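You operate a simulated robot arm through the tools that you are given. There is no shell and no other tool.

Carry out the task below with a simulated robot arm. There is one attempt and no reset: what you move stays moved.

TASK
Glue the print to its mount and weigh it down with the silver weight.
Fine: white paintbrush, back on its tile after; lid on the glue jar; leave the other weight. Set down upright: white paintbrush, what you pick out. A coat counts when it lies all over at full strength: go over it till it gets no stronger.
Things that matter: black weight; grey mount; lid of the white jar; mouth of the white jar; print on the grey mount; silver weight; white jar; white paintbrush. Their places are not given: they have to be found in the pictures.

The check looks at the end state, three seconds after you hand in, the way a careful person would. Anything else that was tipped, shoved, dropped, spilled or broken makes it a failure. Lids that push on must go on centred and level and be pressed home; caps that screw on are set level and turned clockwise until they are tight.

THE ROBOT
A 6-joint arm with a two-finger gripper, fixed in place. Base frame: the origin is at the foot of the arm, x ahead of it, y to its left, z up; the work surface is at about z = 0.814. Readings come in m, degrees, newtons and seconds.
Its first joint turns from -166.0 to 166.0 degrees. Payload 3.43 kg.
Tool frame: the origin (TCP) lies between the finger pads and is the grasp point; the fingertips stand 0.02 m ahead of it; z points along the fingers, y is the line along which they close. The gripper opens to 0.19 m. The gripper's body begins 0.248 m behind the TCP.
Orientation is told as [roll, pitch, yaw] about the base's x, y, z axes, in that order, counted from this pose: with the fingers straight down and closing along the base's y, the tool's x points along the base's -x, its y along +y and its z along -z.

THE INTERFACE
- The arm moves only by the tool servo_tool. Its argument "rows" is a list that holds one entry, the list of rows, each a list of 7 numbers: the shift along the base's x, y, z in m, then the turn, a rotation vector about the base's x, y, z in degrees, then the gripper command, from -1 (shut) to 1 (fully open), values between in proportion. In form: [[[tx, ty, tz, ax, ay, az, hand], ...]]. A call has 1 to 20 rows; each row shifts and turns the commanded pose from where the row before left it. Rows are played at 5 a second. More than 0.05 m and 8.6 degrees between two rows, or a gripper value outside its range, and nothing of the call is played. A pose out of reach is approached as far as the arm can. The call stops where the force on the tool passes 90 N (or 10 N more than at its start, if that is more) or the arm is blocked; 0.2 s more then pass. Each finger travels about 0.045 m/s and halts on what it meets, pressing with about 22 N; the grip force reading is that of the motor and also rises with nothing between the fingers. The clock runs only during rows and for 0.2 s after the last one: add rows that do not move to give the fingers time. It gives the time, the measured TCP pose, the force on the tool (base axes), the opening and the grip force at its end, in the units of the frame above (readings bear some noise), with the torque about the TCP (base axes, N m) and any sound that the robot's microphone picked up.
- Cameras (640 x 400 px; columns grow to the right, rows downward): "scene" is fixed at [0.412, 0.4984, 1.5685]; the picture's right is [-0.49, -0.87, 0.00], its down [-0.70, 0.39, -0.60] and it looks along [0.53, -0.29, -0.80] (base axes); focal length 307 px, centre (320, 200). "wrist" rides on the gripper at [0.07, -0.008, -0.288] in the tool frame; the picture's right is [0.12, 0.99, 0.00], its down [-0.96, 0.11, -0.25] and it looks along [-0.25, 0.03, 0.97] (tool axes); focal length 261 px, centre (320, 200).
- snapshot(camera): a new picture of that camera. The clock stands still meanwhile.
- move_column(by): slides the trunk up (or, below 0, down) by that many m; the arm rides with it, the base frame stays. It gives what a move gives, with no picture.
- measure_at(camera, pixels): there is no depth. For up to 12 entries [column, row, z] of the newest picture of that camera ("zoom" is the newest enlarged one), the place [x, y] in the base frame at which the ray of that pixel passes the height z, good to about 0.003 m, but the place of the scene camera against the robot may be out by one fixed shift of up to 0.025 m in any direction. The clock stands still meanwhile.
- enlarge(camera, box): a new picture of the part [left, top, right, bottom] of that camera's present view, enlarged. The clock stands still meanwhile.
- job_done(): hands the job in; it is judged then, once.

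Unless the task says otherwise, let go and move clear before handing in.

The tools are called after "Call:" by a JSON object that holds its "name" and its "arguments". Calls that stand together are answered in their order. servo_tool: Moves the arm, as the interface text tells. Its arguments: {"type":"object","properties":{"rows":{"type":"array","items":{"type":"array","items":{"type":"array","items":{"type":"number"}}}}},"required":["rows"]} The other tools are called the same way: move_column (by) slides the trunk up or down; snapshot (camera) takes a picture; measure_at (camera, pixels) gives the place at which the rays of pixels pass given heights; enlarge (camera, box) takes an enlarged picture of a part of a camera's view; job_done () hands the job in.

At the start:

```text
time: 0.0
eef_pos: [0.7129, 0.1555, 1.1852]
tool_rot: [0.0, 0.0, 0.1]
wrist_force: [-0.4, 0.2, -0.3]
torque: [0.03, -0.02, 0.02]
finger_gap: 0.1898
grasp_force: 0.2
trunk travel left (down, up): [-0.175, 0.065]
```

scene: 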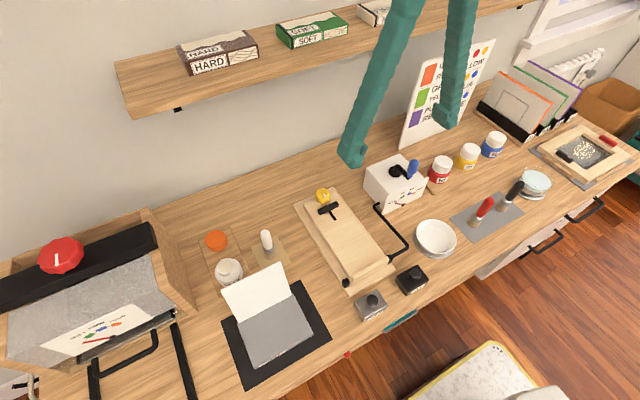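
wrist: 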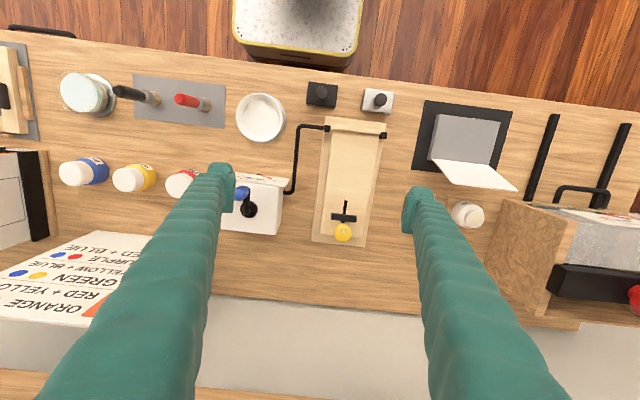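

I see the grey mount with the white print hinged/lying over it near scene (265,320), a white jar near (228,272), an orange lid near (215,240), and a white brush near (267,243). I'll enlarge those regions before moving.

Call:
{"name": "enlarge", "arguments": {"camera": "scene", "box": [180, 210, 340, 390]}}

Call:
{"name": "enlarge", "arguments": {"camera": "scene", "box": [330, 250, 450, 330]}}

Call:
{"name": "enlarge", "arguments": {"camera": "wrist", "box": [290, 70, 540, 250]}}

```text
2.22 times, centred on (260, 300) of scene
```

zoom: 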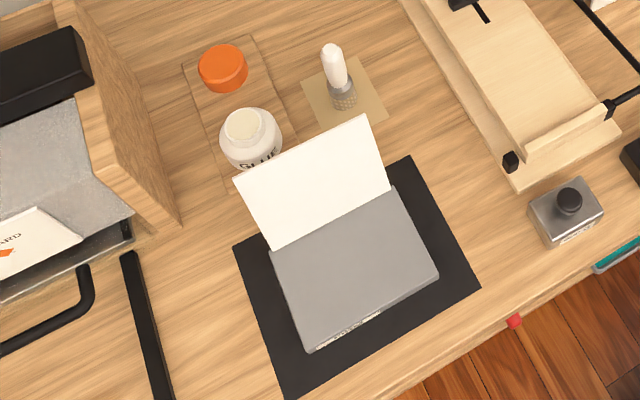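

```text
5.00 times, centred on (390, 290) of scene
```

zoom: 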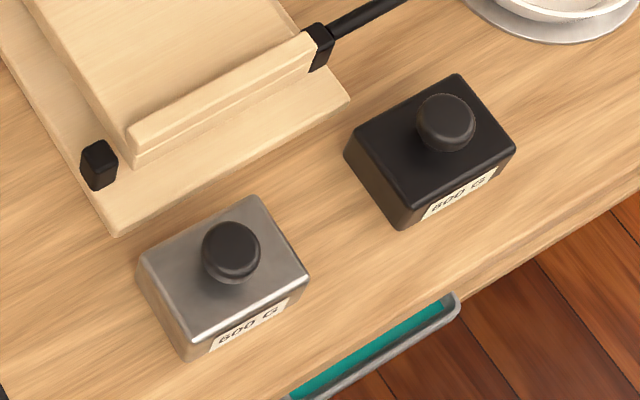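

```text
2.22 times, centred on (415, 160) of wrist
```

zoom: 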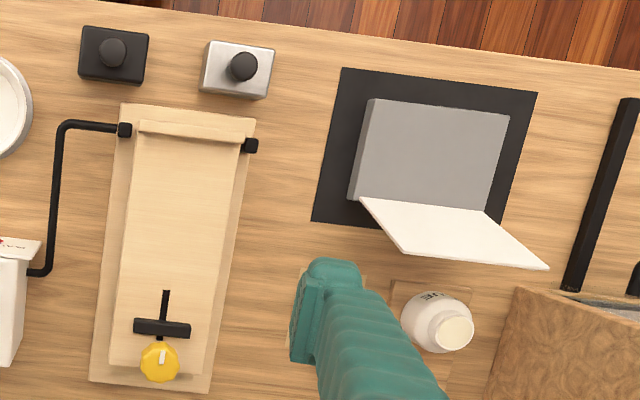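

The mount (wrist ~(465,140)) has the print hinged up at its far edge; the jar seems open with the orange lid beside it. I'll get coordinates from both cameras to compare them.

Call:
{"name": "measure_at", "arguments": {"camera": "wrist", "pixels": [[378, 99, 0.85], [321, 92, 0.85], [427, 101, 0.814], [512, 111, 0.814], [412, 168, 0.814], [467, 215, 0.87]]}}

Call:
{"name": "measure_at", "arguments": {"camera": "scene", "pixels": [[371, 299, 0.85], [411, 279, 0.85], [330, 337, 0.814], [244, 386, 0.814], [291, 281, 0.814], [228, 267, 0.87], [215, 238, 0.84], [267, 243, 0.87]]}}

```text
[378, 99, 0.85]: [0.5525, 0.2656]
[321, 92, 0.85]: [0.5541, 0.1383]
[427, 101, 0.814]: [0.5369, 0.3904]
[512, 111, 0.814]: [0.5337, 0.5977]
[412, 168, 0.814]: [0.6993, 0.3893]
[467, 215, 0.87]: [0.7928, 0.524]
```

```text
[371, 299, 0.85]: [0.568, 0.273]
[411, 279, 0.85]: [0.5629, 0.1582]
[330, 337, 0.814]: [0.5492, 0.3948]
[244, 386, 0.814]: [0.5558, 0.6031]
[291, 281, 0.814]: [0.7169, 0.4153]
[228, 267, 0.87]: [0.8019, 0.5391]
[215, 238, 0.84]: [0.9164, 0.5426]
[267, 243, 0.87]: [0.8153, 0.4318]
```

Scene camera is offset by about (+0.013,+0.012). I'll move the arm left, staying high, to see the jar, lid and brush with the wrist camera.

Call:
{"name": "servo_tool", "arguments": {"rows": [[[-0.02, 0.045, 0, 0, 0, 0, 1], [-0.02, 0.045, 0, 0, 0, 0, 1], [-0.02, 0.045, 0, 0, 0, 0, 1], [-0.02, 0.045, 0, 0, 0, 0, 1], [-0.02, 0.045, 0, 0, 0, 0, 1], [-0.02, 0.045, 0, 0, 0, 0, 1], [-0.02, 0.04, 0, 0, 0, 0, 1], [0, 0, 0, 0, 0, 0, 1]]]}}

Call:
{"name": "snapshot", "arguments": {"camera": "wrist"}}

Call:
{"name": "snapshot", "arguments": {"camera": "scene"}}

```text
time: 1.8
eef_pos: [0.5741, 0.4666, 1.1857]
tool_rot: [0.1, 0.0, -0.2]
wrist_force: [0.7, -0.4, 0.0]
torque: [-0.04, 0.01, 0.0]
finger_gap: 0.1898
grasp_force: 0.0
trunk travel left (down, up): [-0.175, 0.065]
```

```text
taken
```

wrist: 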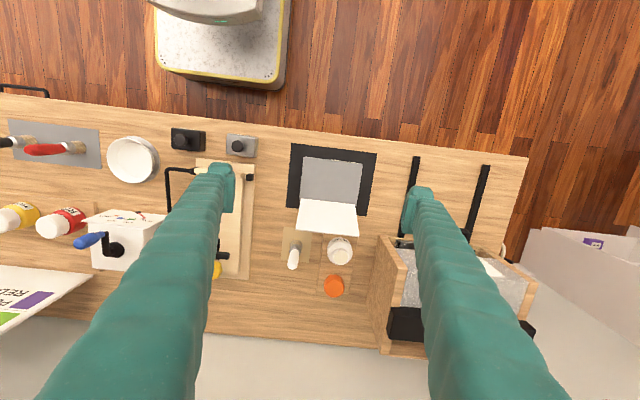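

```text
taken
```

scene: 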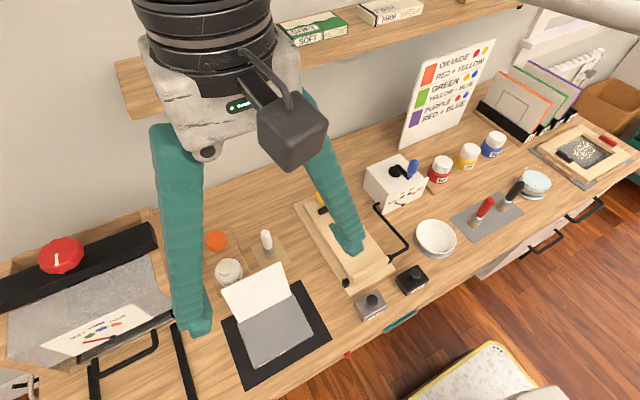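

Call:
{"name": "enlarge", "arguments": {"camera": "wrist", "box": [270, 130, 390, 310]}}

Call:
{"name": "measure_at", "arguments": {"camera": "wrist", "pixels": [[334, 287, 0.835], [340, 245, 0.88], [340, 258, 0.82], [293, 268, 0.87], [297, 249, 0.82], [304, 157, 0.84], [362, 162, 0.84], [357, 206, 0.84], [301, 200, 0.84], [240, 146, 0.86]]}}

```text
2.22 times, centred on (330, 220) of wrist
```

zoom: 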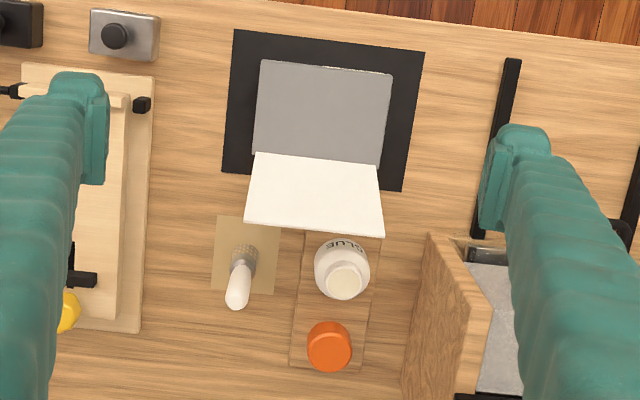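

```text
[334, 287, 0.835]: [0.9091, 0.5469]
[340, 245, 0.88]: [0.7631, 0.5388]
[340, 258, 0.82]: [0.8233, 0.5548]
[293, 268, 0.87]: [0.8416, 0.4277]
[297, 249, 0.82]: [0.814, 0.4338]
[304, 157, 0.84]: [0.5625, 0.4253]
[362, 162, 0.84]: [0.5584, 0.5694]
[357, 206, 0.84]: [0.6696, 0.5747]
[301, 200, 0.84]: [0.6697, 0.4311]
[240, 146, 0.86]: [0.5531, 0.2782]
```

The lid (zoom (329,345)), jar (342,270), brush (240,270) and mount are all visible; I'll measure with the enlarged picture for precision.

Call:
{"name": "measure_at", "arguments": {"camera": "zoom", "pixels": [[329, 342, 0.84], [346, 281, 0.88], [340, 262, 0.82], [237, 292, 0.9], [243, 258, 0.82], [262, 62, 0.84], [391, 74, 0.84], [380, 165, 0.84], [254, 153, 0.84], [115, 36, 0.86], [245, 222, 0.9], [383, 234, 0.9]]}}

Call:
{"name": "measure_at", "arguments": {"camera": "zoom", "pixels": [[237, 31, 0.815], [425, 50, 0.815], [403, 191, 0.815], [222, 172, 0.815], [217, 216, 0.814], [281, 227, 0.814], [275, 295, 0.814], [211, 289, 0.814], [304, 233, 0.814], [290, 362, 0.814], [362, 370, 0.814], [381, 240, 0.814]]}}

```text
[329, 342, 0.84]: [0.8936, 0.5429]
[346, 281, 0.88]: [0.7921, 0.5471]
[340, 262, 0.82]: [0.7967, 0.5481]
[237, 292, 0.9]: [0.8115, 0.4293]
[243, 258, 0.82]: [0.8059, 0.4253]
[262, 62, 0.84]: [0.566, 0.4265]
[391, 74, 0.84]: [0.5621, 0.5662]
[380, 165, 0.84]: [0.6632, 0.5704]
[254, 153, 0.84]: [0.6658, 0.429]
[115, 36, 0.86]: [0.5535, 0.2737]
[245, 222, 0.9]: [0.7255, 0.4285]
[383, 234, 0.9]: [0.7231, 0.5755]
```

```text
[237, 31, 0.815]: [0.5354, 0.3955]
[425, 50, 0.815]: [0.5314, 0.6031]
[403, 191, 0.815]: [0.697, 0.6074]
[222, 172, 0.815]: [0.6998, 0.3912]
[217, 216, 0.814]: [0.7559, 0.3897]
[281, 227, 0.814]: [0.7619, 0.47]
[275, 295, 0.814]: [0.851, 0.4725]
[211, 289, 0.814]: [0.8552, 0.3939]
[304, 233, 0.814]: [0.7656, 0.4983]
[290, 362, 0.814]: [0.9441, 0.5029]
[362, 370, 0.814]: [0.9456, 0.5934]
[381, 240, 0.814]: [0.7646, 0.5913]
```

Everything measures consistently now: lid ≈(0.894,0.543), jar ≈(0.79,0.547), brush ≈(0.808,0.427), mount spans x 0.565–0.665, y 0.427–0.57. I'll lower for a closer view.

Call:
{"name": "servo_tool", "arguments": {"rows": [[[0.01, 0.01, -0.04, 0, 0, 0, 1], [0.01, 0.01, -0.04, 0, 0, 0, 1], [0.01, 0.01, -0.04, 0, 0, 0, 1], [0, 0, -0.04, 0, 0, 0, 1], [0, 0, 0, 0, 0, 0, 1], [0, 0, 0, 0, 0, 0, 1]]]}}

Call:
{"name": "enlarge", "arguments": {"camera": "wrist", "box": [240, 80, 400, 280]}}

Call:
{"name": "enlarge", "arguments": {"camera": "wrist", "box": [220, 230, 400, 345]}}

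Call:
{"name": "snapshot", "arguments": {"camera": "wrist"}}

Call:
{"name": "enlarge", "arguments": {"camera": "scene", "box": [190, 220, 290, 290]}}

```text
time: 3.2
eef_pos: [0.6031, 0.4961, 1.0225]
tool_rot: [0.0, 0.0, -0.1]
wrist_force: [-0.2, -0.2, 0.0]
torque: [-0.01, -0.02, 0.0]
finger_gap: 0.1902
grasp_force: 0.1
trunk travel left (down, up): [-0.175, 0.065]
```

```text
2.00 times, centred on (320, 180) of wrist
```

zoom: 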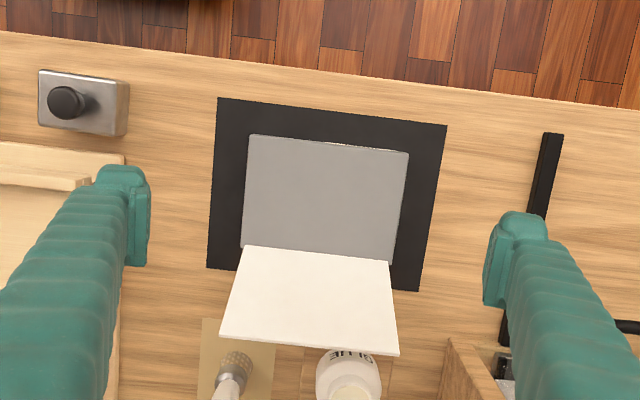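

```text
3.48 times, centred on (310, 288) of wrist
```

zoom: 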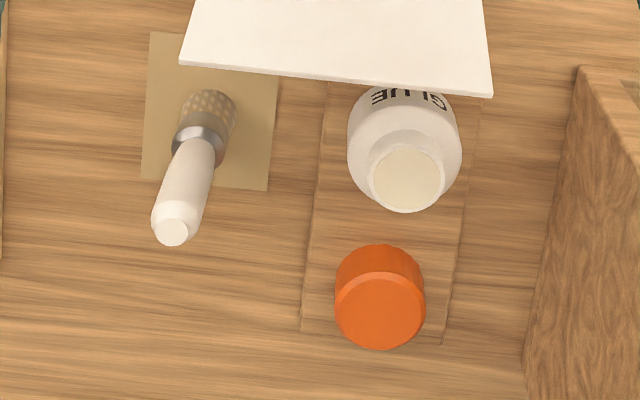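

```text
taken
```

wrist: 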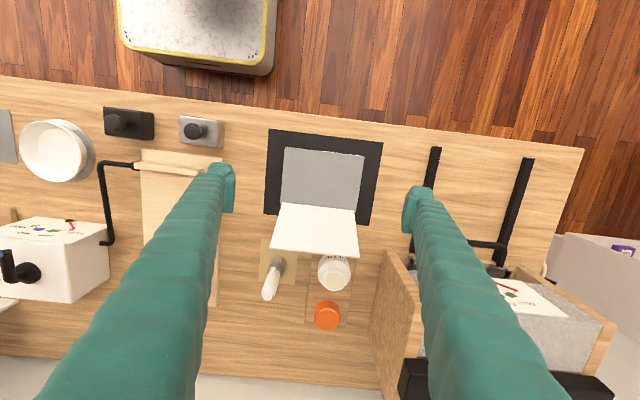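

```text
5.71 times, centred on (240, 255) of scene
```

zoom: 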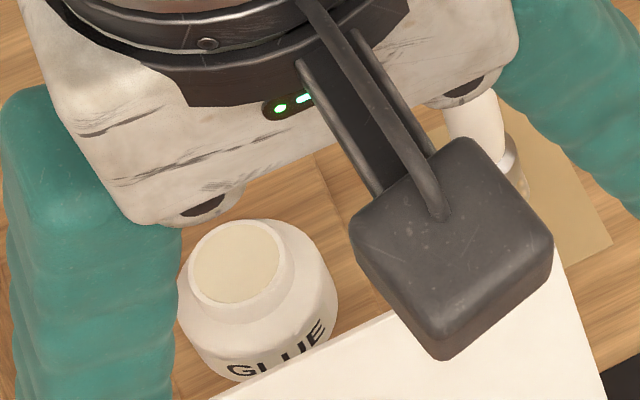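

The jar is open with cream glue at the mouth; the brush stands on its bristles with a white handle. I'll measure rays at several heights here to triangulate.

Call:
{"name": "enlarge", "arguments": {"camera": "wrist", "box": [220, 230, 400, 345]}}

Call:
{"name": "measure_at", "arguments": {"camera": "zoom", "pixels": [[174, 233, 0.85], [174, 233, 0.95], [211, 100, 0.82], [200, 130, 0.84], [407, 178, 0.85], [407, 178, 0.9], [380, 310, 0.83], [380, 310, 0.86], [401, 120, 0.82], [372, 178, 0.88], [443, 178, 0.88], [378, 255, 0.82]]}}

Call:
{"name": "measure_at", "arguments": {"camera": "zoom", "pixels": [[335, 300, 0.85], [426, 300, 0.85], [380, 349, 0.85], [380, 273, 0.85], [382, 245, 0.814], [180, 60, 0.9], [492, 96, 0.9], [347, 140, 0.84], [462, 140, 0.84], [165, 225, 0.9], [215, 165, 0.85], [172, 145, 0.85]]}}

```text
3.48 times, centred on (310, 288) of wrist
```

zoom: 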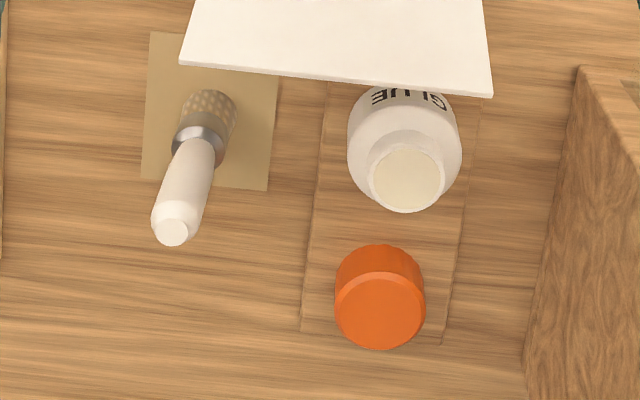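

```text
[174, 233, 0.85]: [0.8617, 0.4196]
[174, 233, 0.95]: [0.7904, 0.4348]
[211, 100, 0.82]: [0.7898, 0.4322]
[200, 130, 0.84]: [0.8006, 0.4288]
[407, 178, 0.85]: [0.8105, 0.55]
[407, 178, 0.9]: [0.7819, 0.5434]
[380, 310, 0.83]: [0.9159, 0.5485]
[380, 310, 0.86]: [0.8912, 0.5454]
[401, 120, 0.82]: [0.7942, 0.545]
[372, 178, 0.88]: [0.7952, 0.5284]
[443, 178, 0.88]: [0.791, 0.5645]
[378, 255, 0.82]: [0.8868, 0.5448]
```

```text
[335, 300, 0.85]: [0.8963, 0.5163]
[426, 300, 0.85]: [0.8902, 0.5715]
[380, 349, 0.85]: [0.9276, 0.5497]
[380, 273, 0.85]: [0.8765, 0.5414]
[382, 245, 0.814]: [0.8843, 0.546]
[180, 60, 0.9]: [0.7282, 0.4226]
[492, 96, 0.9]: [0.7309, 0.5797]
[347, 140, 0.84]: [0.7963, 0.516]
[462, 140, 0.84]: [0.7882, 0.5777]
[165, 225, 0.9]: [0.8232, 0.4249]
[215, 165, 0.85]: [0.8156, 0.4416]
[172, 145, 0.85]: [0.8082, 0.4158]
```

Triangulating: brush ≈(0.804,0.431) with top ≈0.93; jar mouth ≈(0.793,0.547,0.88); lid ≈(0.905,0.545) with top ≈0.84. I'll move above the brush for a closer look.

Call:
{"name": "servo_tool", "arguments": {"rows": [[[0.04, -0.013, 0.003, 0, 0, 0, 1], [0.04, -0.013, 0.003, 0, 0, 0, 1], [0.04, -0.013, 0.003, 0, 0, 0, 1], [0.04, -0.013, 0.003, 0, 0, 0, 1], [0.04, -0.013, 0.003, 0, 0, 0, 1], [0, 0, 0, 0, 0, 0, 1], [0, 0, 0, 0, 0, 0, 1]]]}}

Call:
{"name": "snapshot", "arguments": {"camera": "wrist"}}

Call:
{"name": "enlarge", "arguments": {"camera": "wrist", "box": [260, 100, 420, 260]}}

Call:
{"name": "measure_at", "arguments": {"camera": "zoom", "pixels": [[320, 200, 0.85], [320, 200, 0.9]]}}

```text
time: 4.8
eef_pos: [0.8041, 0.4316, 1.0404]
tool_rot: [0.0, 0.0, -0.1]
wrist_force: [-0.4, -0.3, -0.5]
torque: [-0.02, -0.01, 0.01]
finger_gap: 0.1898
grasp_force: 0.1
trunk travel left (down, up): [-0.175, 0.065]
```

```text
taken
```

wrist: 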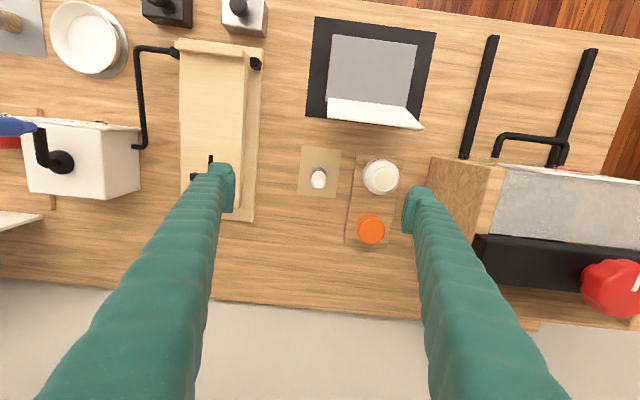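

```text
2.50 times, centred on (340, 180) of wrist
```

zoom: 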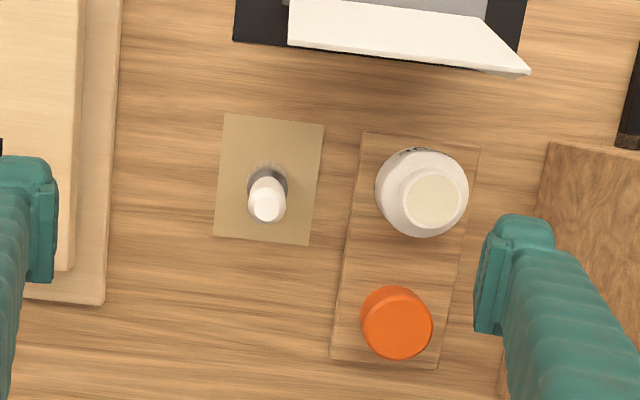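

```text
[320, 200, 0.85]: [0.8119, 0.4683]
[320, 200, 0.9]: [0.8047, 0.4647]
```

Directly over the area now. I'll enlarge brush, jar and lid tightly and measure.

Call:
{"name": "enlarge", "arguments": {"camera": "wrist", "box": [290, 140, 410, 215]}}

Call:
{"name": "measure_at", "arguments": {"camera": "zoom", "pixels": [[154, 214, 0.93], [154, 160, 0.814]]}}

Call:
{"name": "enlarge", "arguments": {"camera": "wrist", "box": [330, 150, 420, 250]}}

```text
5.33 times, centred on (350, 178) of wrist
```

zoom: 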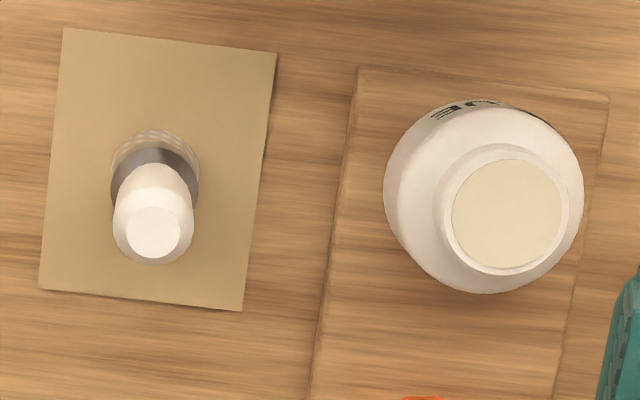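

```text
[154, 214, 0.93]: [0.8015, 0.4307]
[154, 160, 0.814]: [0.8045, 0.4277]
```

```text
4.00 times, centred on (375, 200) of wrist
```

zoom: 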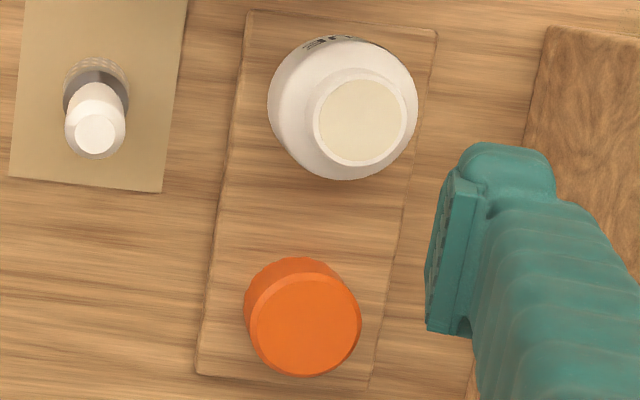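

Call:
{"name": "measure_at", "arguments": {"camera": "zoom", "pixels": [[95, 136, 0.93], [95, 136, 0.9], [305, 322, 0.84], [305, 322, 0.86], [360, 116, 0.88], [360, 116, 0.9], [360, 74, 0.88], [360, 166, 0.88], [312, 118, 0.88], [408, 118, 0.88], [250, 318, 0.84], [361, 322, 0.84]]}}

Call:
{"name": "measure_at", "arguments": {"camera": "zoom", "pixels": [[296, 257, 0.814], [304, 376, 0.84], [305, 270, 0.84], [267, 105, 0.85], [418, 105, 0.85], [96, 65, 0.82], [66, 85, 0.84], [128, 92, 0.84], [9, 176, 0.814], [161, 192, 0.814], [187, 0, 0.814], [25, 0, 0.814]]}}

```text
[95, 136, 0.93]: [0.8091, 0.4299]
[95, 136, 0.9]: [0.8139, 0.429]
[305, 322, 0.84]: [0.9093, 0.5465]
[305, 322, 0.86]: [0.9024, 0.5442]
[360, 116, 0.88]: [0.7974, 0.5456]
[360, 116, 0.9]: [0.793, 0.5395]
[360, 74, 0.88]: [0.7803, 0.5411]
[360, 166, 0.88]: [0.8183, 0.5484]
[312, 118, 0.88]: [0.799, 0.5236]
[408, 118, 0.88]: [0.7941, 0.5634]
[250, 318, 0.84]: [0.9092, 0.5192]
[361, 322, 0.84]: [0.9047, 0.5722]
```

```text
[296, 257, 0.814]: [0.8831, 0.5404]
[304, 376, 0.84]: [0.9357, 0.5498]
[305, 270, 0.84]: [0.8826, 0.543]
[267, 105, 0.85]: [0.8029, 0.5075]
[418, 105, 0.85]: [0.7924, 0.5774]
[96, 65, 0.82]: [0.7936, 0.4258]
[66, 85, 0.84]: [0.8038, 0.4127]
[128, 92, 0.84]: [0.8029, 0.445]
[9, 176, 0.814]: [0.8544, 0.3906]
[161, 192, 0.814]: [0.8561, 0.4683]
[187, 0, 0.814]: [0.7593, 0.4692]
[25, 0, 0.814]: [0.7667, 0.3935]
```

Brush centre ≈(0.808,0.430), jar mouth ≈(0.798,0.545) with ~0.034 inner opening. A fully open gripper would hit the jar, so I'll close to ~0.06 first, then descend around the handle.

Call:
{"name": "servo_tool", "arguments": {"rows": [[[0.004, -0.001, 0, 0, 0, 0, -0.37], [0, 0, 0, 0, 0, 0, -0.37], [0, 0, 0, 0, 0, 0, -0.37], [0, 0, 0, 0, 0, 0, -0.37], [0, 0, 0, 0, 0, 0, -0.37], [0, 0, 0, 0, 0, 0, -0.37], [0, 0, 0, 0, 0, 0, -0.37], [0, 0, 0, 0, 0, 0, -0.37], [0, 0, 0, 0, 0, 0, -0.37]]]}}

Call:
{"name": "enlarge", "arguments": {"camera": "wrist", "box": [250, 120, 410, 240]}}

```text
time: 6.8
eef_pos: [0.808, 0.429, 1.0397]
tool_rot: [-0.1, -0.1, -0.1]
wrist_force: [-0.6, 0.3, 0.2]
torque: [0.0, -0.01, -0.01]
finger_gap: 0.0598
grasp_force: 0.1
trunk travel left (down, up): [-0.175, 0.065]
```

```text
3.33 times, centred on (330, 180) of wrist
```

zoom: 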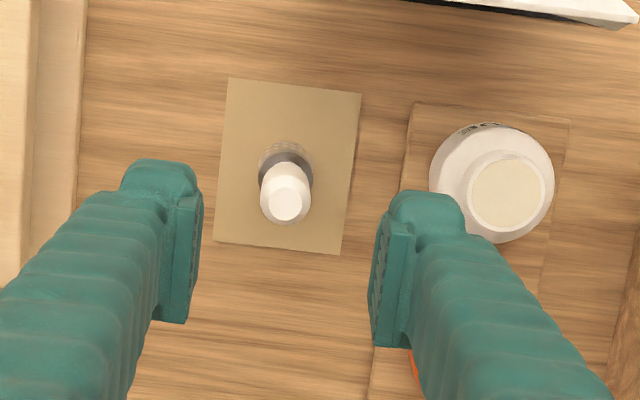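

Brush tip (287,203) sits midway between the fingers. Descending to grip the handle at z≈0.895.

Call:
{"name": "servo_tool", "arguments": {"rows": [[[0, 0, -0.03, 0, 0, 0, -0.37], [0, 0, -0.03, 0, 0, 0, -0.37], [0, 0, -0.03, 0, 0, 0, -0.37], [0, 0, -0.03, 0, 0, 0, -0.37], [0, 0, -0.025, 0, 0, 0, -0.37], [0, 0, 0, 0, 0, 0, -0.37], [0, 0, 0, 0, 0, 0, -0.37]]]}}

Call:
{"name": "enlarge", "arguments": {"camera": "scene", "box": [200, 200, 320, 280]}}

Call:
{"name": "enlarge", "arguments": {"camera": "wrist", "box": [250, 120, 410, 240]}}

```text
time: 8.4
eef_pos: [0.8065, 0.4286, 0.8961]
tool_rot: [0.0, 0.0, 0.1]
wrist_force: [-0.1, 0.4, -0.6]
torque: [0.01, -0.02, 0.0]
finger_gap: 0.0599
grasp_force: 0.1
trunk travel left (down, up): [-0.175, 0.065]
```

```text
5.00 times, centred on (260, 240) of scene
```

zoom: 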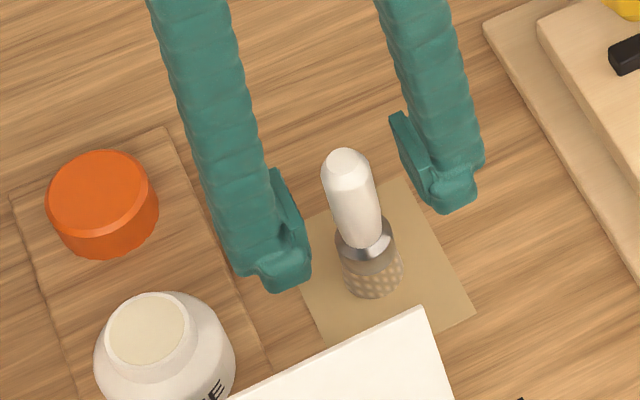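

```text
3.33 times, centred on (330, 180) of wrist
```

zoom: 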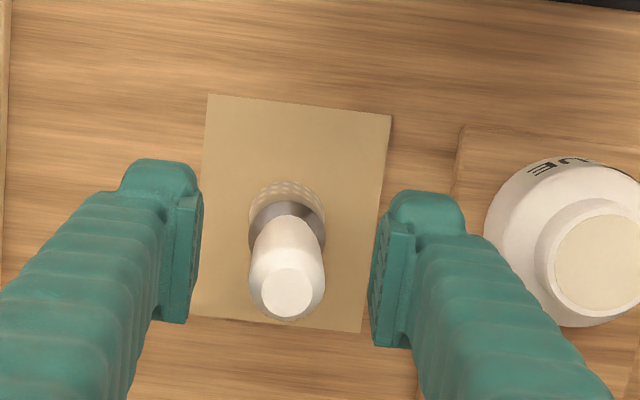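

Handle is between the pads. Closing the grip.

Call:
{"name": "servo_tool", "arguments": {"rows": [[[0, 0, 0, 0, 0, 0, -0.6], [0, 0, 0, 0, 0, 0, -0.8], [0, 0, 0, 0, 0, 0, -1], [0, 0, 0, 0, 0, 0, -1], [0, 0, 0, 0, 0, 0, -1], [0, 0, 0, 0, 0, 0, -1], [0, 0, 0, 0, 0, 0, -1]]]}}

Call:
{"name": "enlarge", "arguments": {"camera": "scene", "box": [200, 200, 320, 280]}}

Call:
{"name": "enlarge", "arguments": {"camera": "wrist", "box": [250, 120, 410, 240]}}

```text
time: 10.0
eef_pos: [0.8067, 0.429, 0.8952]
tool_rot: [0.0, 0.0, 0.0]
wrist_force: [0.4, -0.2, 0.6]
torque: [0.02, 0.03, 0.0]
finger_gap: 0.0238
grasp_force: 21.8
trunk travel left (down, up): [-0.175, 0.065]
```

```text
5.00 times, centred on (260, 240) of scene
```

zoom: 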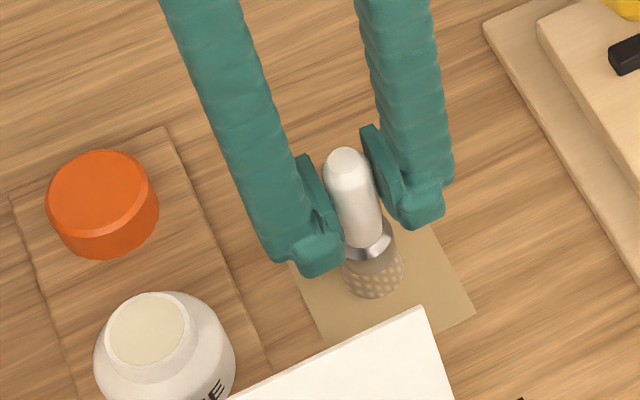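

```text
3.33 times, centred on (330, 180) of wrist
```

zoom: 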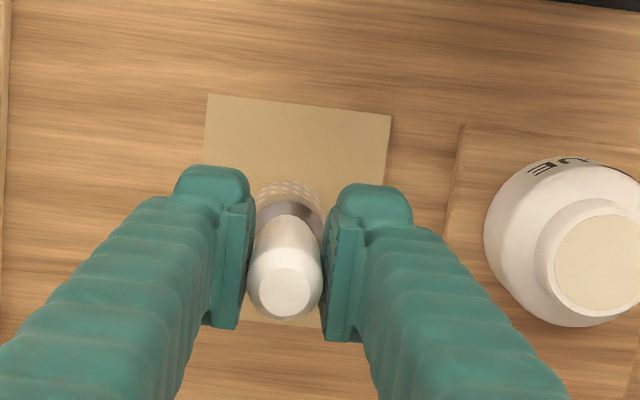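

Firmly held (gap 0.0238). Before lifting, I'll measure the brush top and jar mouth in the same picture for a precise relative offset.

Call:
{"name": "measure_at", "arguments": {"camera": "zoom", "pixels": [[287, 292, 0.925], [287, 292, 0.93], [287, 292, 0.925], [602, 262, 0.88], [602, 262, 0.88], [602, 262, 0.885], [554, 258, 0.88], [602, 310, 0.88], [606, 214, 0.88], [252, 222, 0.85], [325, 222, 0.85]]}}

Call:
{"name": "enlarge", "arguments": {"camera": "wrist", "box": [340, 130, 460, 205]}}

```text
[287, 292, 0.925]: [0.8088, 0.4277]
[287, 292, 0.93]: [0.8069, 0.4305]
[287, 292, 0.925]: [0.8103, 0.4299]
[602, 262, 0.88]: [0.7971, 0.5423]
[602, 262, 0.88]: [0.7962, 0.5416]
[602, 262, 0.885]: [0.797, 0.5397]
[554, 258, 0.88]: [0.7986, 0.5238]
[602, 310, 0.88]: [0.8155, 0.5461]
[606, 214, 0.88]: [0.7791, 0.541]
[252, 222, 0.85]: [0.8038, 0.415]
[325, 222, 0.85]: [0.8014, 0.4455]
```

```text
5.33 times, centred on (400, 168) of wrist
```

zoom: 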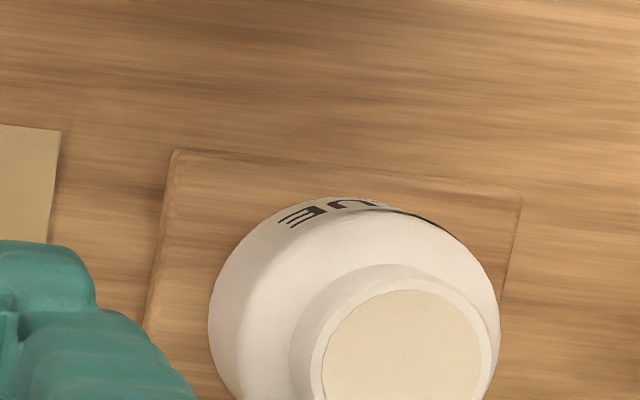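

Averaging views, the mouth is about (0.799,0.547) with rim ~0.87. I'll lift the brush straight up and carry it to just above the mouth, then check alignment.

Call:
{"name": "servo_tool", "arguments": {"rows": [[[0, 0, 0.03, 0, 0, 0, -1], [0, 0, 0.03, 0, 0, 0, -1], [0, 0, 0.03, 0, 0, 0, -1], [0, 0, 0, 0, 0, 0, -1], [-0.002, 0.03, 0, 0, 0, 0, -1], [-0.002, 0.03, 0, 0, 0, 0, -1], [-0.002, 0.03, 0, 0, 0, 0, -1], [-0.003, 0.028, 0, 0, 0, 0, -1], [0, 0, 0, 0, 0, 0, -1], [0, 0, 0, 0, 0, 0, -1]]]}}

Call:
{"name": "enlarge", "arguments": {"camera": "scene", "box": [180, 210, 290, 300]}}

Call:
{"name": "enlarge", "arguments": {"camera": "wrist", "box": [250, 120, 410, 240]}}

```text
time: 12.2
eef_pos: [0.7994, 0.5467, 0.9859]
tool_rot: [0.1, 0.0, -0.1]
wrist_force: [-0.3, 0.1, -2.1]
torque: [0.0, 0.04, -0.02]
finger_gap: 0.0238
grasp_force: 21.6
trunk travel left (down, up): [-0.175, 0.065]
```

```text
4.44 times, centred on (235, 255) of scene
```

zoom: 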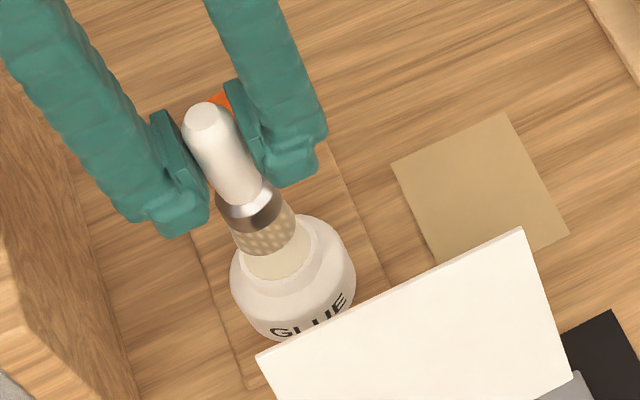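

```text
3.33 times, centred on (330, 180) of wrist
```

zoom: 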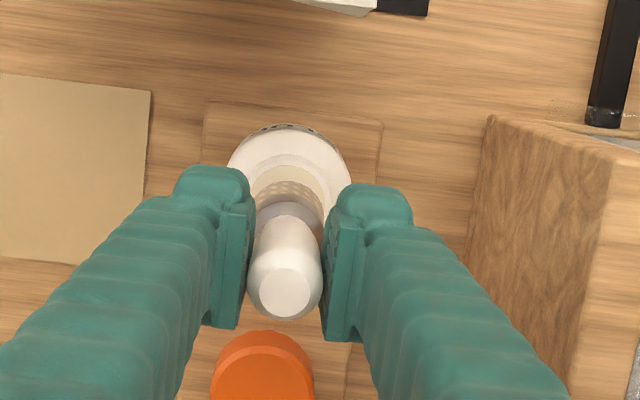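

The brush is nearly over the mouth; wrist view suggests ~1.5 mm too far in y. I'll correct and lower partway, then zoom tightly.

Call:
{"name": "servo_tool", "arguments": {"rows": [[[0, -0.0015, -0.01, 0, 0, 0, -1], [0, 0, -0.01, 0, 0, 0, -1], [0, 0, 0, 0, 0, 0, -1]]]}}

Call:
{"name": "enlarge", "arguments": {"camera": "scene", "box": [200, 240, 260, 290]}}

Call:
{"name": "enlarge", "arguments": {"camera": "wrist", "box": [290, 140, 370, 200]}}

```text
time: 13.0
eef_pos: [0.7995, 0.5461, 0.9651]
tool_rot: [-0.1, 0.0, 0.0]
wrist_force: [0.2, -0.8, -0.7]
torque: [-0.01, 0.02, -0.01]
finger_gap: 0.0236
grasp_force: 22.0
trunk travel left (down, up): [-0.175, 0.065]
```

```text
8.00 times, centred on (230, 265) of scene
```

zoom: 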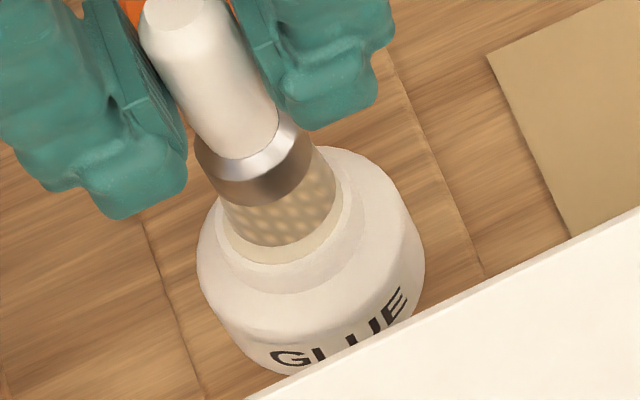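

```text
6.67 times, centred on (330, 170) of wrist
```

zoom: 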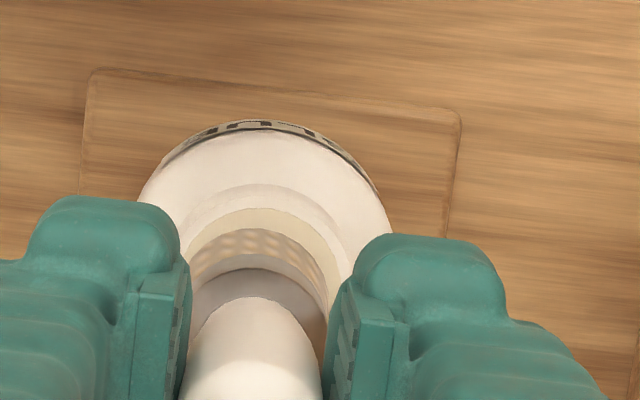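

The brush is just above/at the rim; wrist view shows a gap on the right and front, so I'll shift +1 mm y, −1.5 mm x, and lower 5 mm while watching the force.

Call:
{"name": "servo_tool", "arguments": {"rows": [[[-0.0015, 0.001, 0, 0, 0, 0, -1], [0, 0, -0.0025, 0, 0, 0, -1], [0, 0, -0.0025, 0, 0, 0, -1], [0, 0, 0, 0, 0, 0, -1]]]}}

Call:
{"name": "enlarge", "arguments": {"camera": "scene", "box": [200, 240, 260, 290]}}

Call:
{"name": "enlarge", "arguments": {"camera": "wrist", "box": [290, 140, 370, 200]}}

```text
time: 14.0
eef_pos: [0.7961, 0.5465, 0.9605]
tool_rot: [0.0, 0.0, 0.0]
wrist_force: [2.5, 2.7, 16.4]
torque: [0.02, -0.08, 0.0]
finger_gap: 0.0236
grasp_force: 22.4
trunk travel left (down, up): [-0.175, 0.065]
```

```text
8.00 times, centred on (230, 265) of scene
```

zoom: 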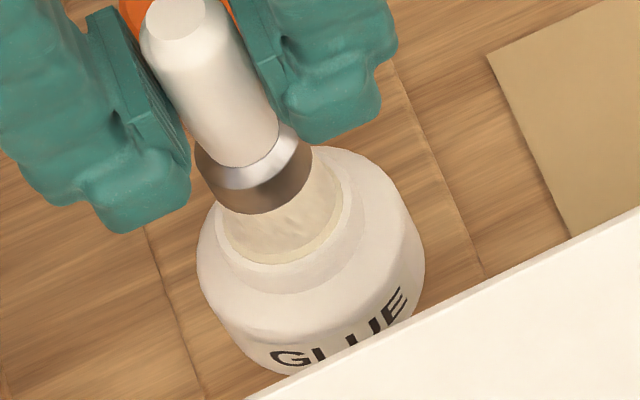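

```text
6.67 times, centred on (330, 170) of wrist
```

zoom: 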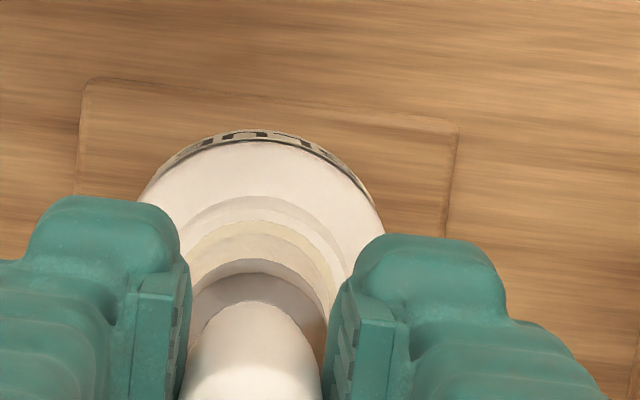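

The bristles turned cream (glue-coated) and touched at 16 N, so the brush is loaded. I'll lift straight out and carry it high over the print to above the mount.

Call:
{"name": "servo_tool", "arguments": {"rows": [[[0, 0, 0.01, 0, 0, 0, -1], [0, 0, 0.02, 0, 0, 0, -1], [0, 0, 0.035, 0, 0, 0, -1], [0, 0, 0.035, 0, 0, 0, -1], [0, 0, 0, 0, 0, 0, -1], [-0.03, -0.008, 0, 0, 0, 0, -1], [-0.03, -0.008, 0, 0, 0, 0, -1], [-0.03, -0.008, 0, 0, 0, 0, -1], [-0.03, -0.008, 0, 0, 0, 0, -1], [-0.03, -0.008, 0, 0, 0, 0, -1], [-0.034, -0.008, 0, 0, 0, 0, -1], [0, 0, 0, 0, 0, 0, -1], [0, 0, 0, 0, 0, 0, -1]]]}}

Call:
{"name": "snapshot", "arguments": {"camera": "wrist"}}

Call:
{"name": "enlarge", "arguments": {"camera": "scene", "box": [190, 230, 350, 380]}}

Call:
{"name": "enlarge", "arguments": {"camera": "wrist", "box": [220, 100, 420, 225]}}

```text
time: 16.8
eef_pos: [0.6159, 0.4995, 1.0608]
tool_rot: [0.0, 0.0, 0.0]
wrist_force: [-0.4, 0.6, -0.4]
torque: [0.0, 0.02, 0.01]
finger_gap: 0.0237
grasp_force: 21.9
trunk travel left (down, up): [-0.175, 0.065]
```

```text
taken
```

wrist: 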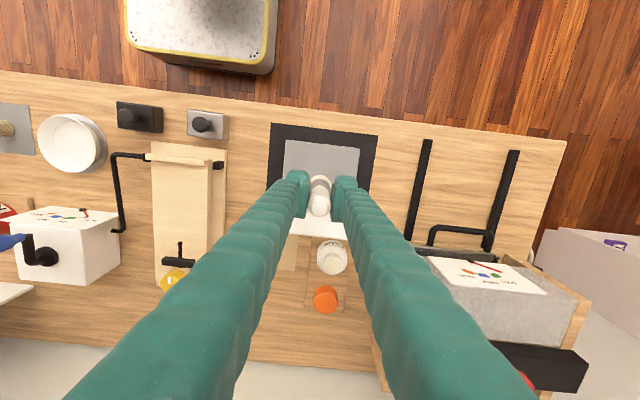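

```text
2.67 times, centred on (270, 305) of scene
```

zoom: 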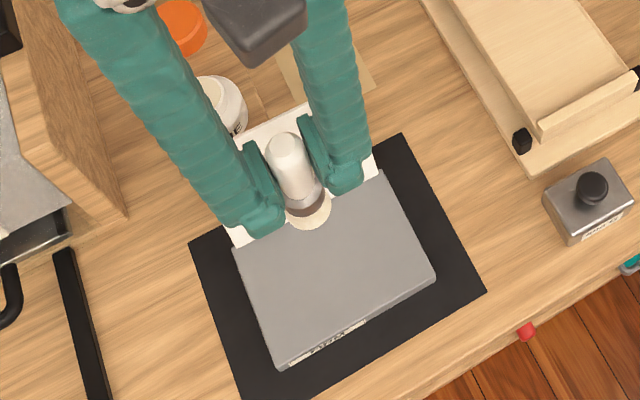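

```text
3.20 times, centred on (320, 162) of wrist
```

zoom: 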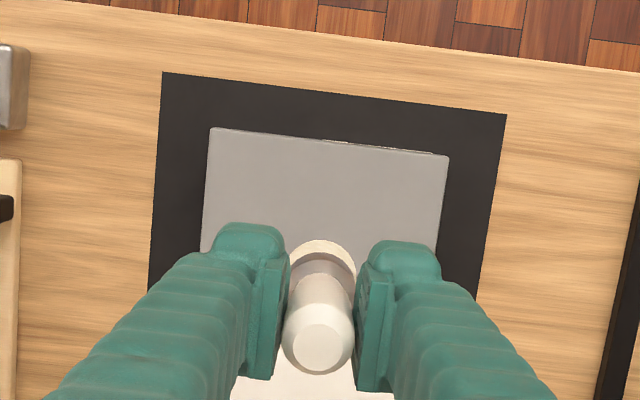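

Mount is clearly visible; I'll measure its top corners at two heights here, and the mat corners for check.

Call:
{"name": "measure_at", "arguments": {"camera": "zoom", "pixels": [[212, 128, 0.83], [212, 128, 0.85], [449, 157, 0.83], [449, 157, 0.85], [212, 128, 0.83], [449, 157, 0.83], [201, 250, 0.83], [437, 246, 0.83]]}}

Call:
{"name": "measure_at", "arguments": {"camera": "scene", "pixels": [[320, 200, 0.85]]}}

Call:
{"name": "enlarge", "arguments": {"camera": "scene", "box": [270, 320, 370, 380]}}

Call:
{"name": "enlarge", "arguments": {"camera": "scene", "box": [230, 320, 330, 380]}}

```text
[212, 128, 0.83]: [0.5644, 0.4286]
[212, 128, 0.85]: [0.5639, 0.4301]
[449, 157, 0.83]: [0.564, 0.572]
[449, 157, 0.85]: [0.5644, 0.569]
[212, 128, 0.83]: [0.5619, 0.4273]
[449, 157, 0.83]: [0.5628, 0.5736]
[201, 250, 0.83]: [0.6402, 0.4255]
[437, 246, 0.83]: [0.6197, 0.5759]
```

```text
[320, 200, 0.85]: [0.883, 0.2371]
```

```text
6.40 times, centred on (320, 350) of scene
```

zoom: 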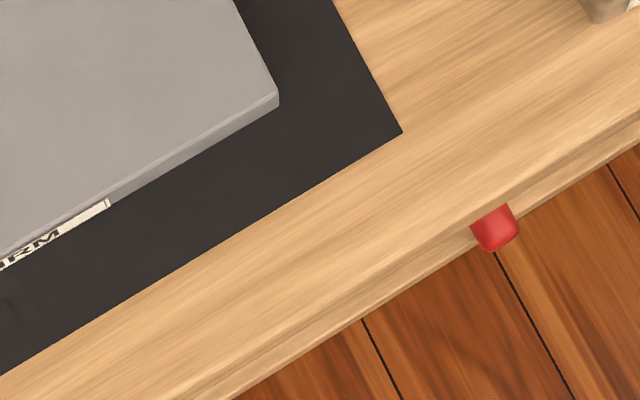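

```text
6.40 times, centred on (280, 350) of scene
```

zoom: 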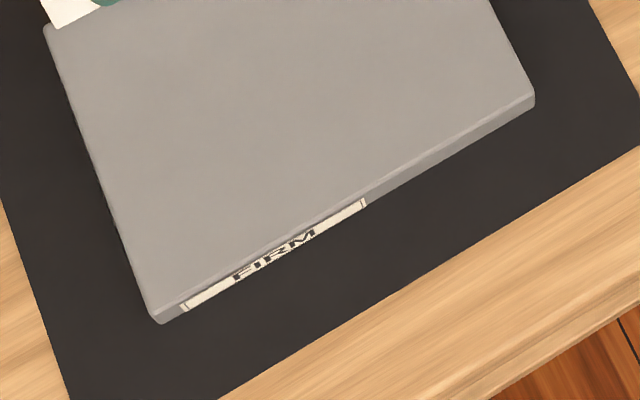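

Mount spans x≈0.563–0.668, y≈0.4285–0.5725 with top ≈0.825. I'll go above the near-right corner and descend gently until contact.

Call:
{"name": "servo_tool", "arguments": {"rows": [[[-0.0135, -0.019, 0, 0, 0, 0, -1], [-0.0135, -0.019, 0, 0, 0, 0, -1], [-0.0134, -0.018, 0, 0, 0, 0, -1], [0, 0, -0.04, 0, 0, 0, -1], [0, 0, -0.04, 0, 0, 0, -1], [0, 0, -0.04, 0, 0, 0, -1], [0, 0, -0.02, 0, 0, 0, -1], [0, 0, 0, 0, 0, 0, -1], [0, 0, -0.003, 0, 0, 0, -1], [0, 0, 0, 0, 0, 0, -1]]]}}

Call:
{"name": "enlarge", "arguments": {"camera": "scene", "box": [230, 270, 350, 370]}}

Call:
{"name": "enlarge", "arguments": {"camera": "wrist", "box": [250, 120, 410, 240]}}

```text
time: 19.0
eef_pos: [0.5727, 0.4424, 0.9182]
tool_rot: [0.0, 0.0, 0.1]
wrist_force: [-0.5, 0.8, -1.3]
torque: [0.04, -0.01, 0.0]
finger_gap: 0.0237
grasp_force: 21.8
trunk travel left (down, up): [-0.175, 0.065]
```

```text
4.00 times, centred on (290, 320) of scene
```

zoom: 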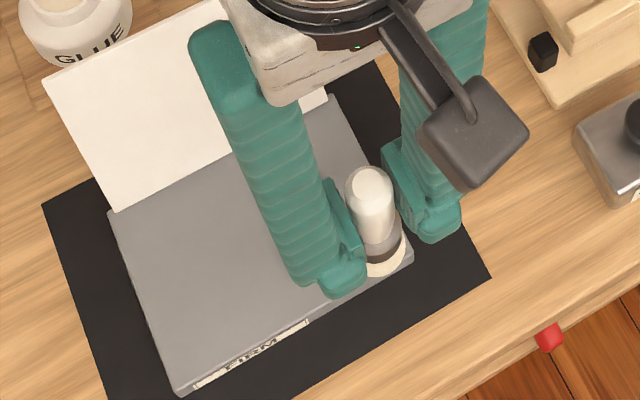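

```text
3.33 times, centred on (330, 180) of wrist
```

zoom: 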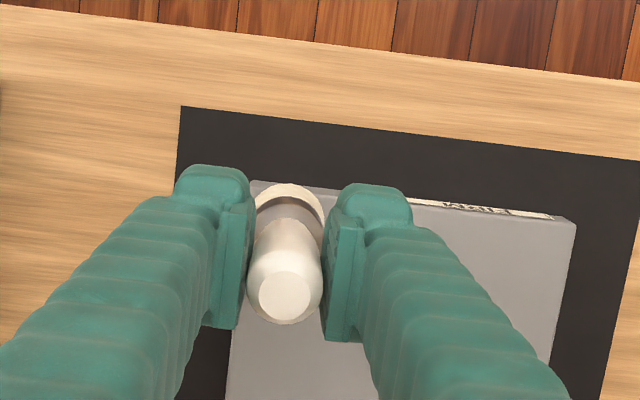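

No contact yet; brush is placed right at the mount's corner. Lowering in small steps.

Call:
{"name": "servo_tool", "arguments": {"rows": [[[0, 0, -0.003, 0, 0, 0, -1], [0, 0, -0.003, 0, 0, 0, -1], [0, 0, 0, 0, 0, 0, -1]]]}}

Call:
{"name": "servo_tool", "arguments": {"rows": [[[0, 0, -0.002, 0, 0, 0, -1], [0, 0, 0, 0, 0, 0, -1]]]}}

Call:
{"name": "servo_tool", "arguments": {"rows": [[[0, 0, -0.002, 0, 0, 0, -1], [0, 0, 0, 0, 0, 0, -1]]]}}

```text
time: 19.8
eef_pos: [0.5729, 0.4428, 0.9131]
tool_rot: [0.0, -0.1, 0.1]
wrist_force: [0.5, 0.7, 14.0]
torque: [0.01, -0.07, 0.0]
finger_gap: 0.0234
grasp_force: 22.7
trunk travel left (down, up): [-0.175, 0.065]
```

```text
time: 20.4
eef_pos: [0.5726, 0.4432, 0.9095]
tool_rot: [0.0, 0.0, 0.0]
wrist_force: [0.9, 2.0, 15.7]
torque: [0.1, -0.16, -0.01]
finger_gap: 0.0232
grasp_force: 22.3
trunk travel left (down, up): [-0.175, 0.065]
```

```text
time: 21.0
eef_pos: [0.5719, 0.4429, 0.9073]
tool_rot: [0.0, -0.1, 0.0]
wrist_force: [1.1, 3.0, 16.6]
torque: [0.03, -0.12, 0.03]
finger_gap: 0.0233
grasp_force: 21.2
trunk travel left (down, up): [-0.175, 0.065]
```

Contact occurred at TCP z≈0.915 and the brush is now pushed with ~16 N, probably sliding in the grip. I'll back off 3 mm and look.

Call:
{"name": "servo_tool", "arguments": {"rows": [[[0, 0, 0.002, 0, 0, 0, -1], [0, 0, 0, 0, 0, 0, -1]]]}}

Call:
{"name": "enlarge", "arguments": {"camera": "scene", "box": [270, 290, 350, 350]}}

Call:
{"name": "enlarge", "arguments": {"camera": "wrist", "box": [290, 150, 370, 210]}}

```text
time: 21.6
eef_pos: [0.5722, 0.4425, 0.9093]
tool_rot: [0.0, 0.0, 0.0]
wrist_force: [0.1, -0.5, -1.6]
torque: [-0.01, 0.05, 0.04]
finger_gap: 0.0236
grasp_force: 21.9
trunk travel left (down, up): [-0.175, 0.065]
```

```text
6.67 times, centred on (310, 320) of scene
```

zoom: 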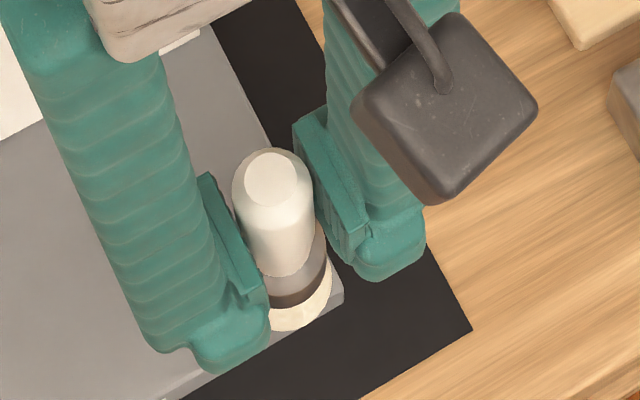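

```text
6.67 times, centred on (330, 180) of wrist
```

zoom: 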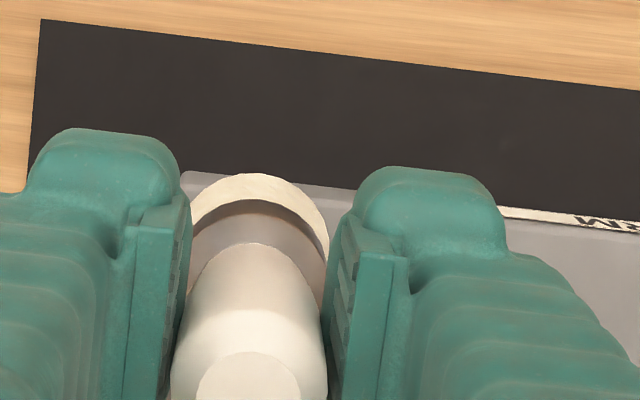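

The brush slid up ~6 mm in the grip; contact is now at TCP z≈0.908. I'll lower 1 mm and make a stroke along +y to see whether glue appears.

Call:
{"name": "servo_tool", "arguments": {"rows": [[[0.001, 0, -0.001, 0, 0, 0, -1], [0, 0.012, 0, 0, 0, 0, -1], [0, 0.012, 0, 0, 0, 0, -1], [0, 0.012, 0, 0, 0, 0, -1], [0, 0.012, 0, 0, 0, 0, -1], [0, 0, 0, 0, 0, 0, -1]]]}}

Call:
{"name": "enlarge", "arguments": {"camera": "scene", "box": [250, 280, 350, 355]}}

Call:
{"name": "enlarge", "arguments": {"camera": "wrist", "box": [250, 130, 410, 240]}}

```text
time: 23.0
eef_pos: [0.5731, 0.4904, 0.9073]
tool_rot: [0.0, 0.0, -0.1]
wrist_force: [1.0, -1.0, -1.2]
torque: [-0.02, 0.02, -0.01]
finger_gap: 0.0236
grasp_force: 22.0
trunk travel left (down, up): [-0.175, 0.065]
```

```text
5.33 times, centred on (300, 318) of scene
```

zoom: 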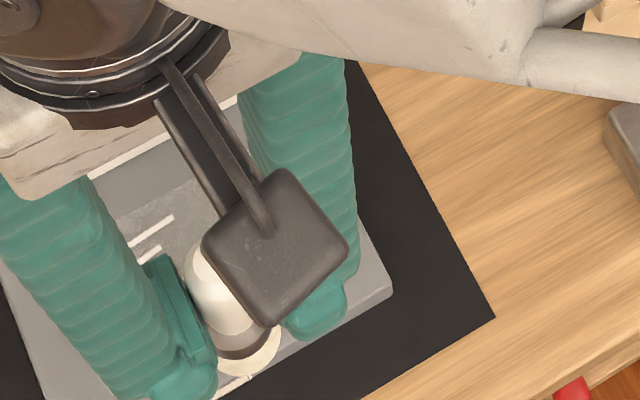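

```text
3.64 times, centred on (330, 185) of wrist
```

zoom: 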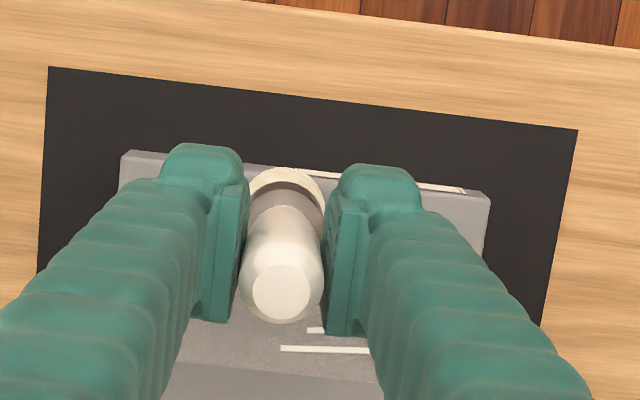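

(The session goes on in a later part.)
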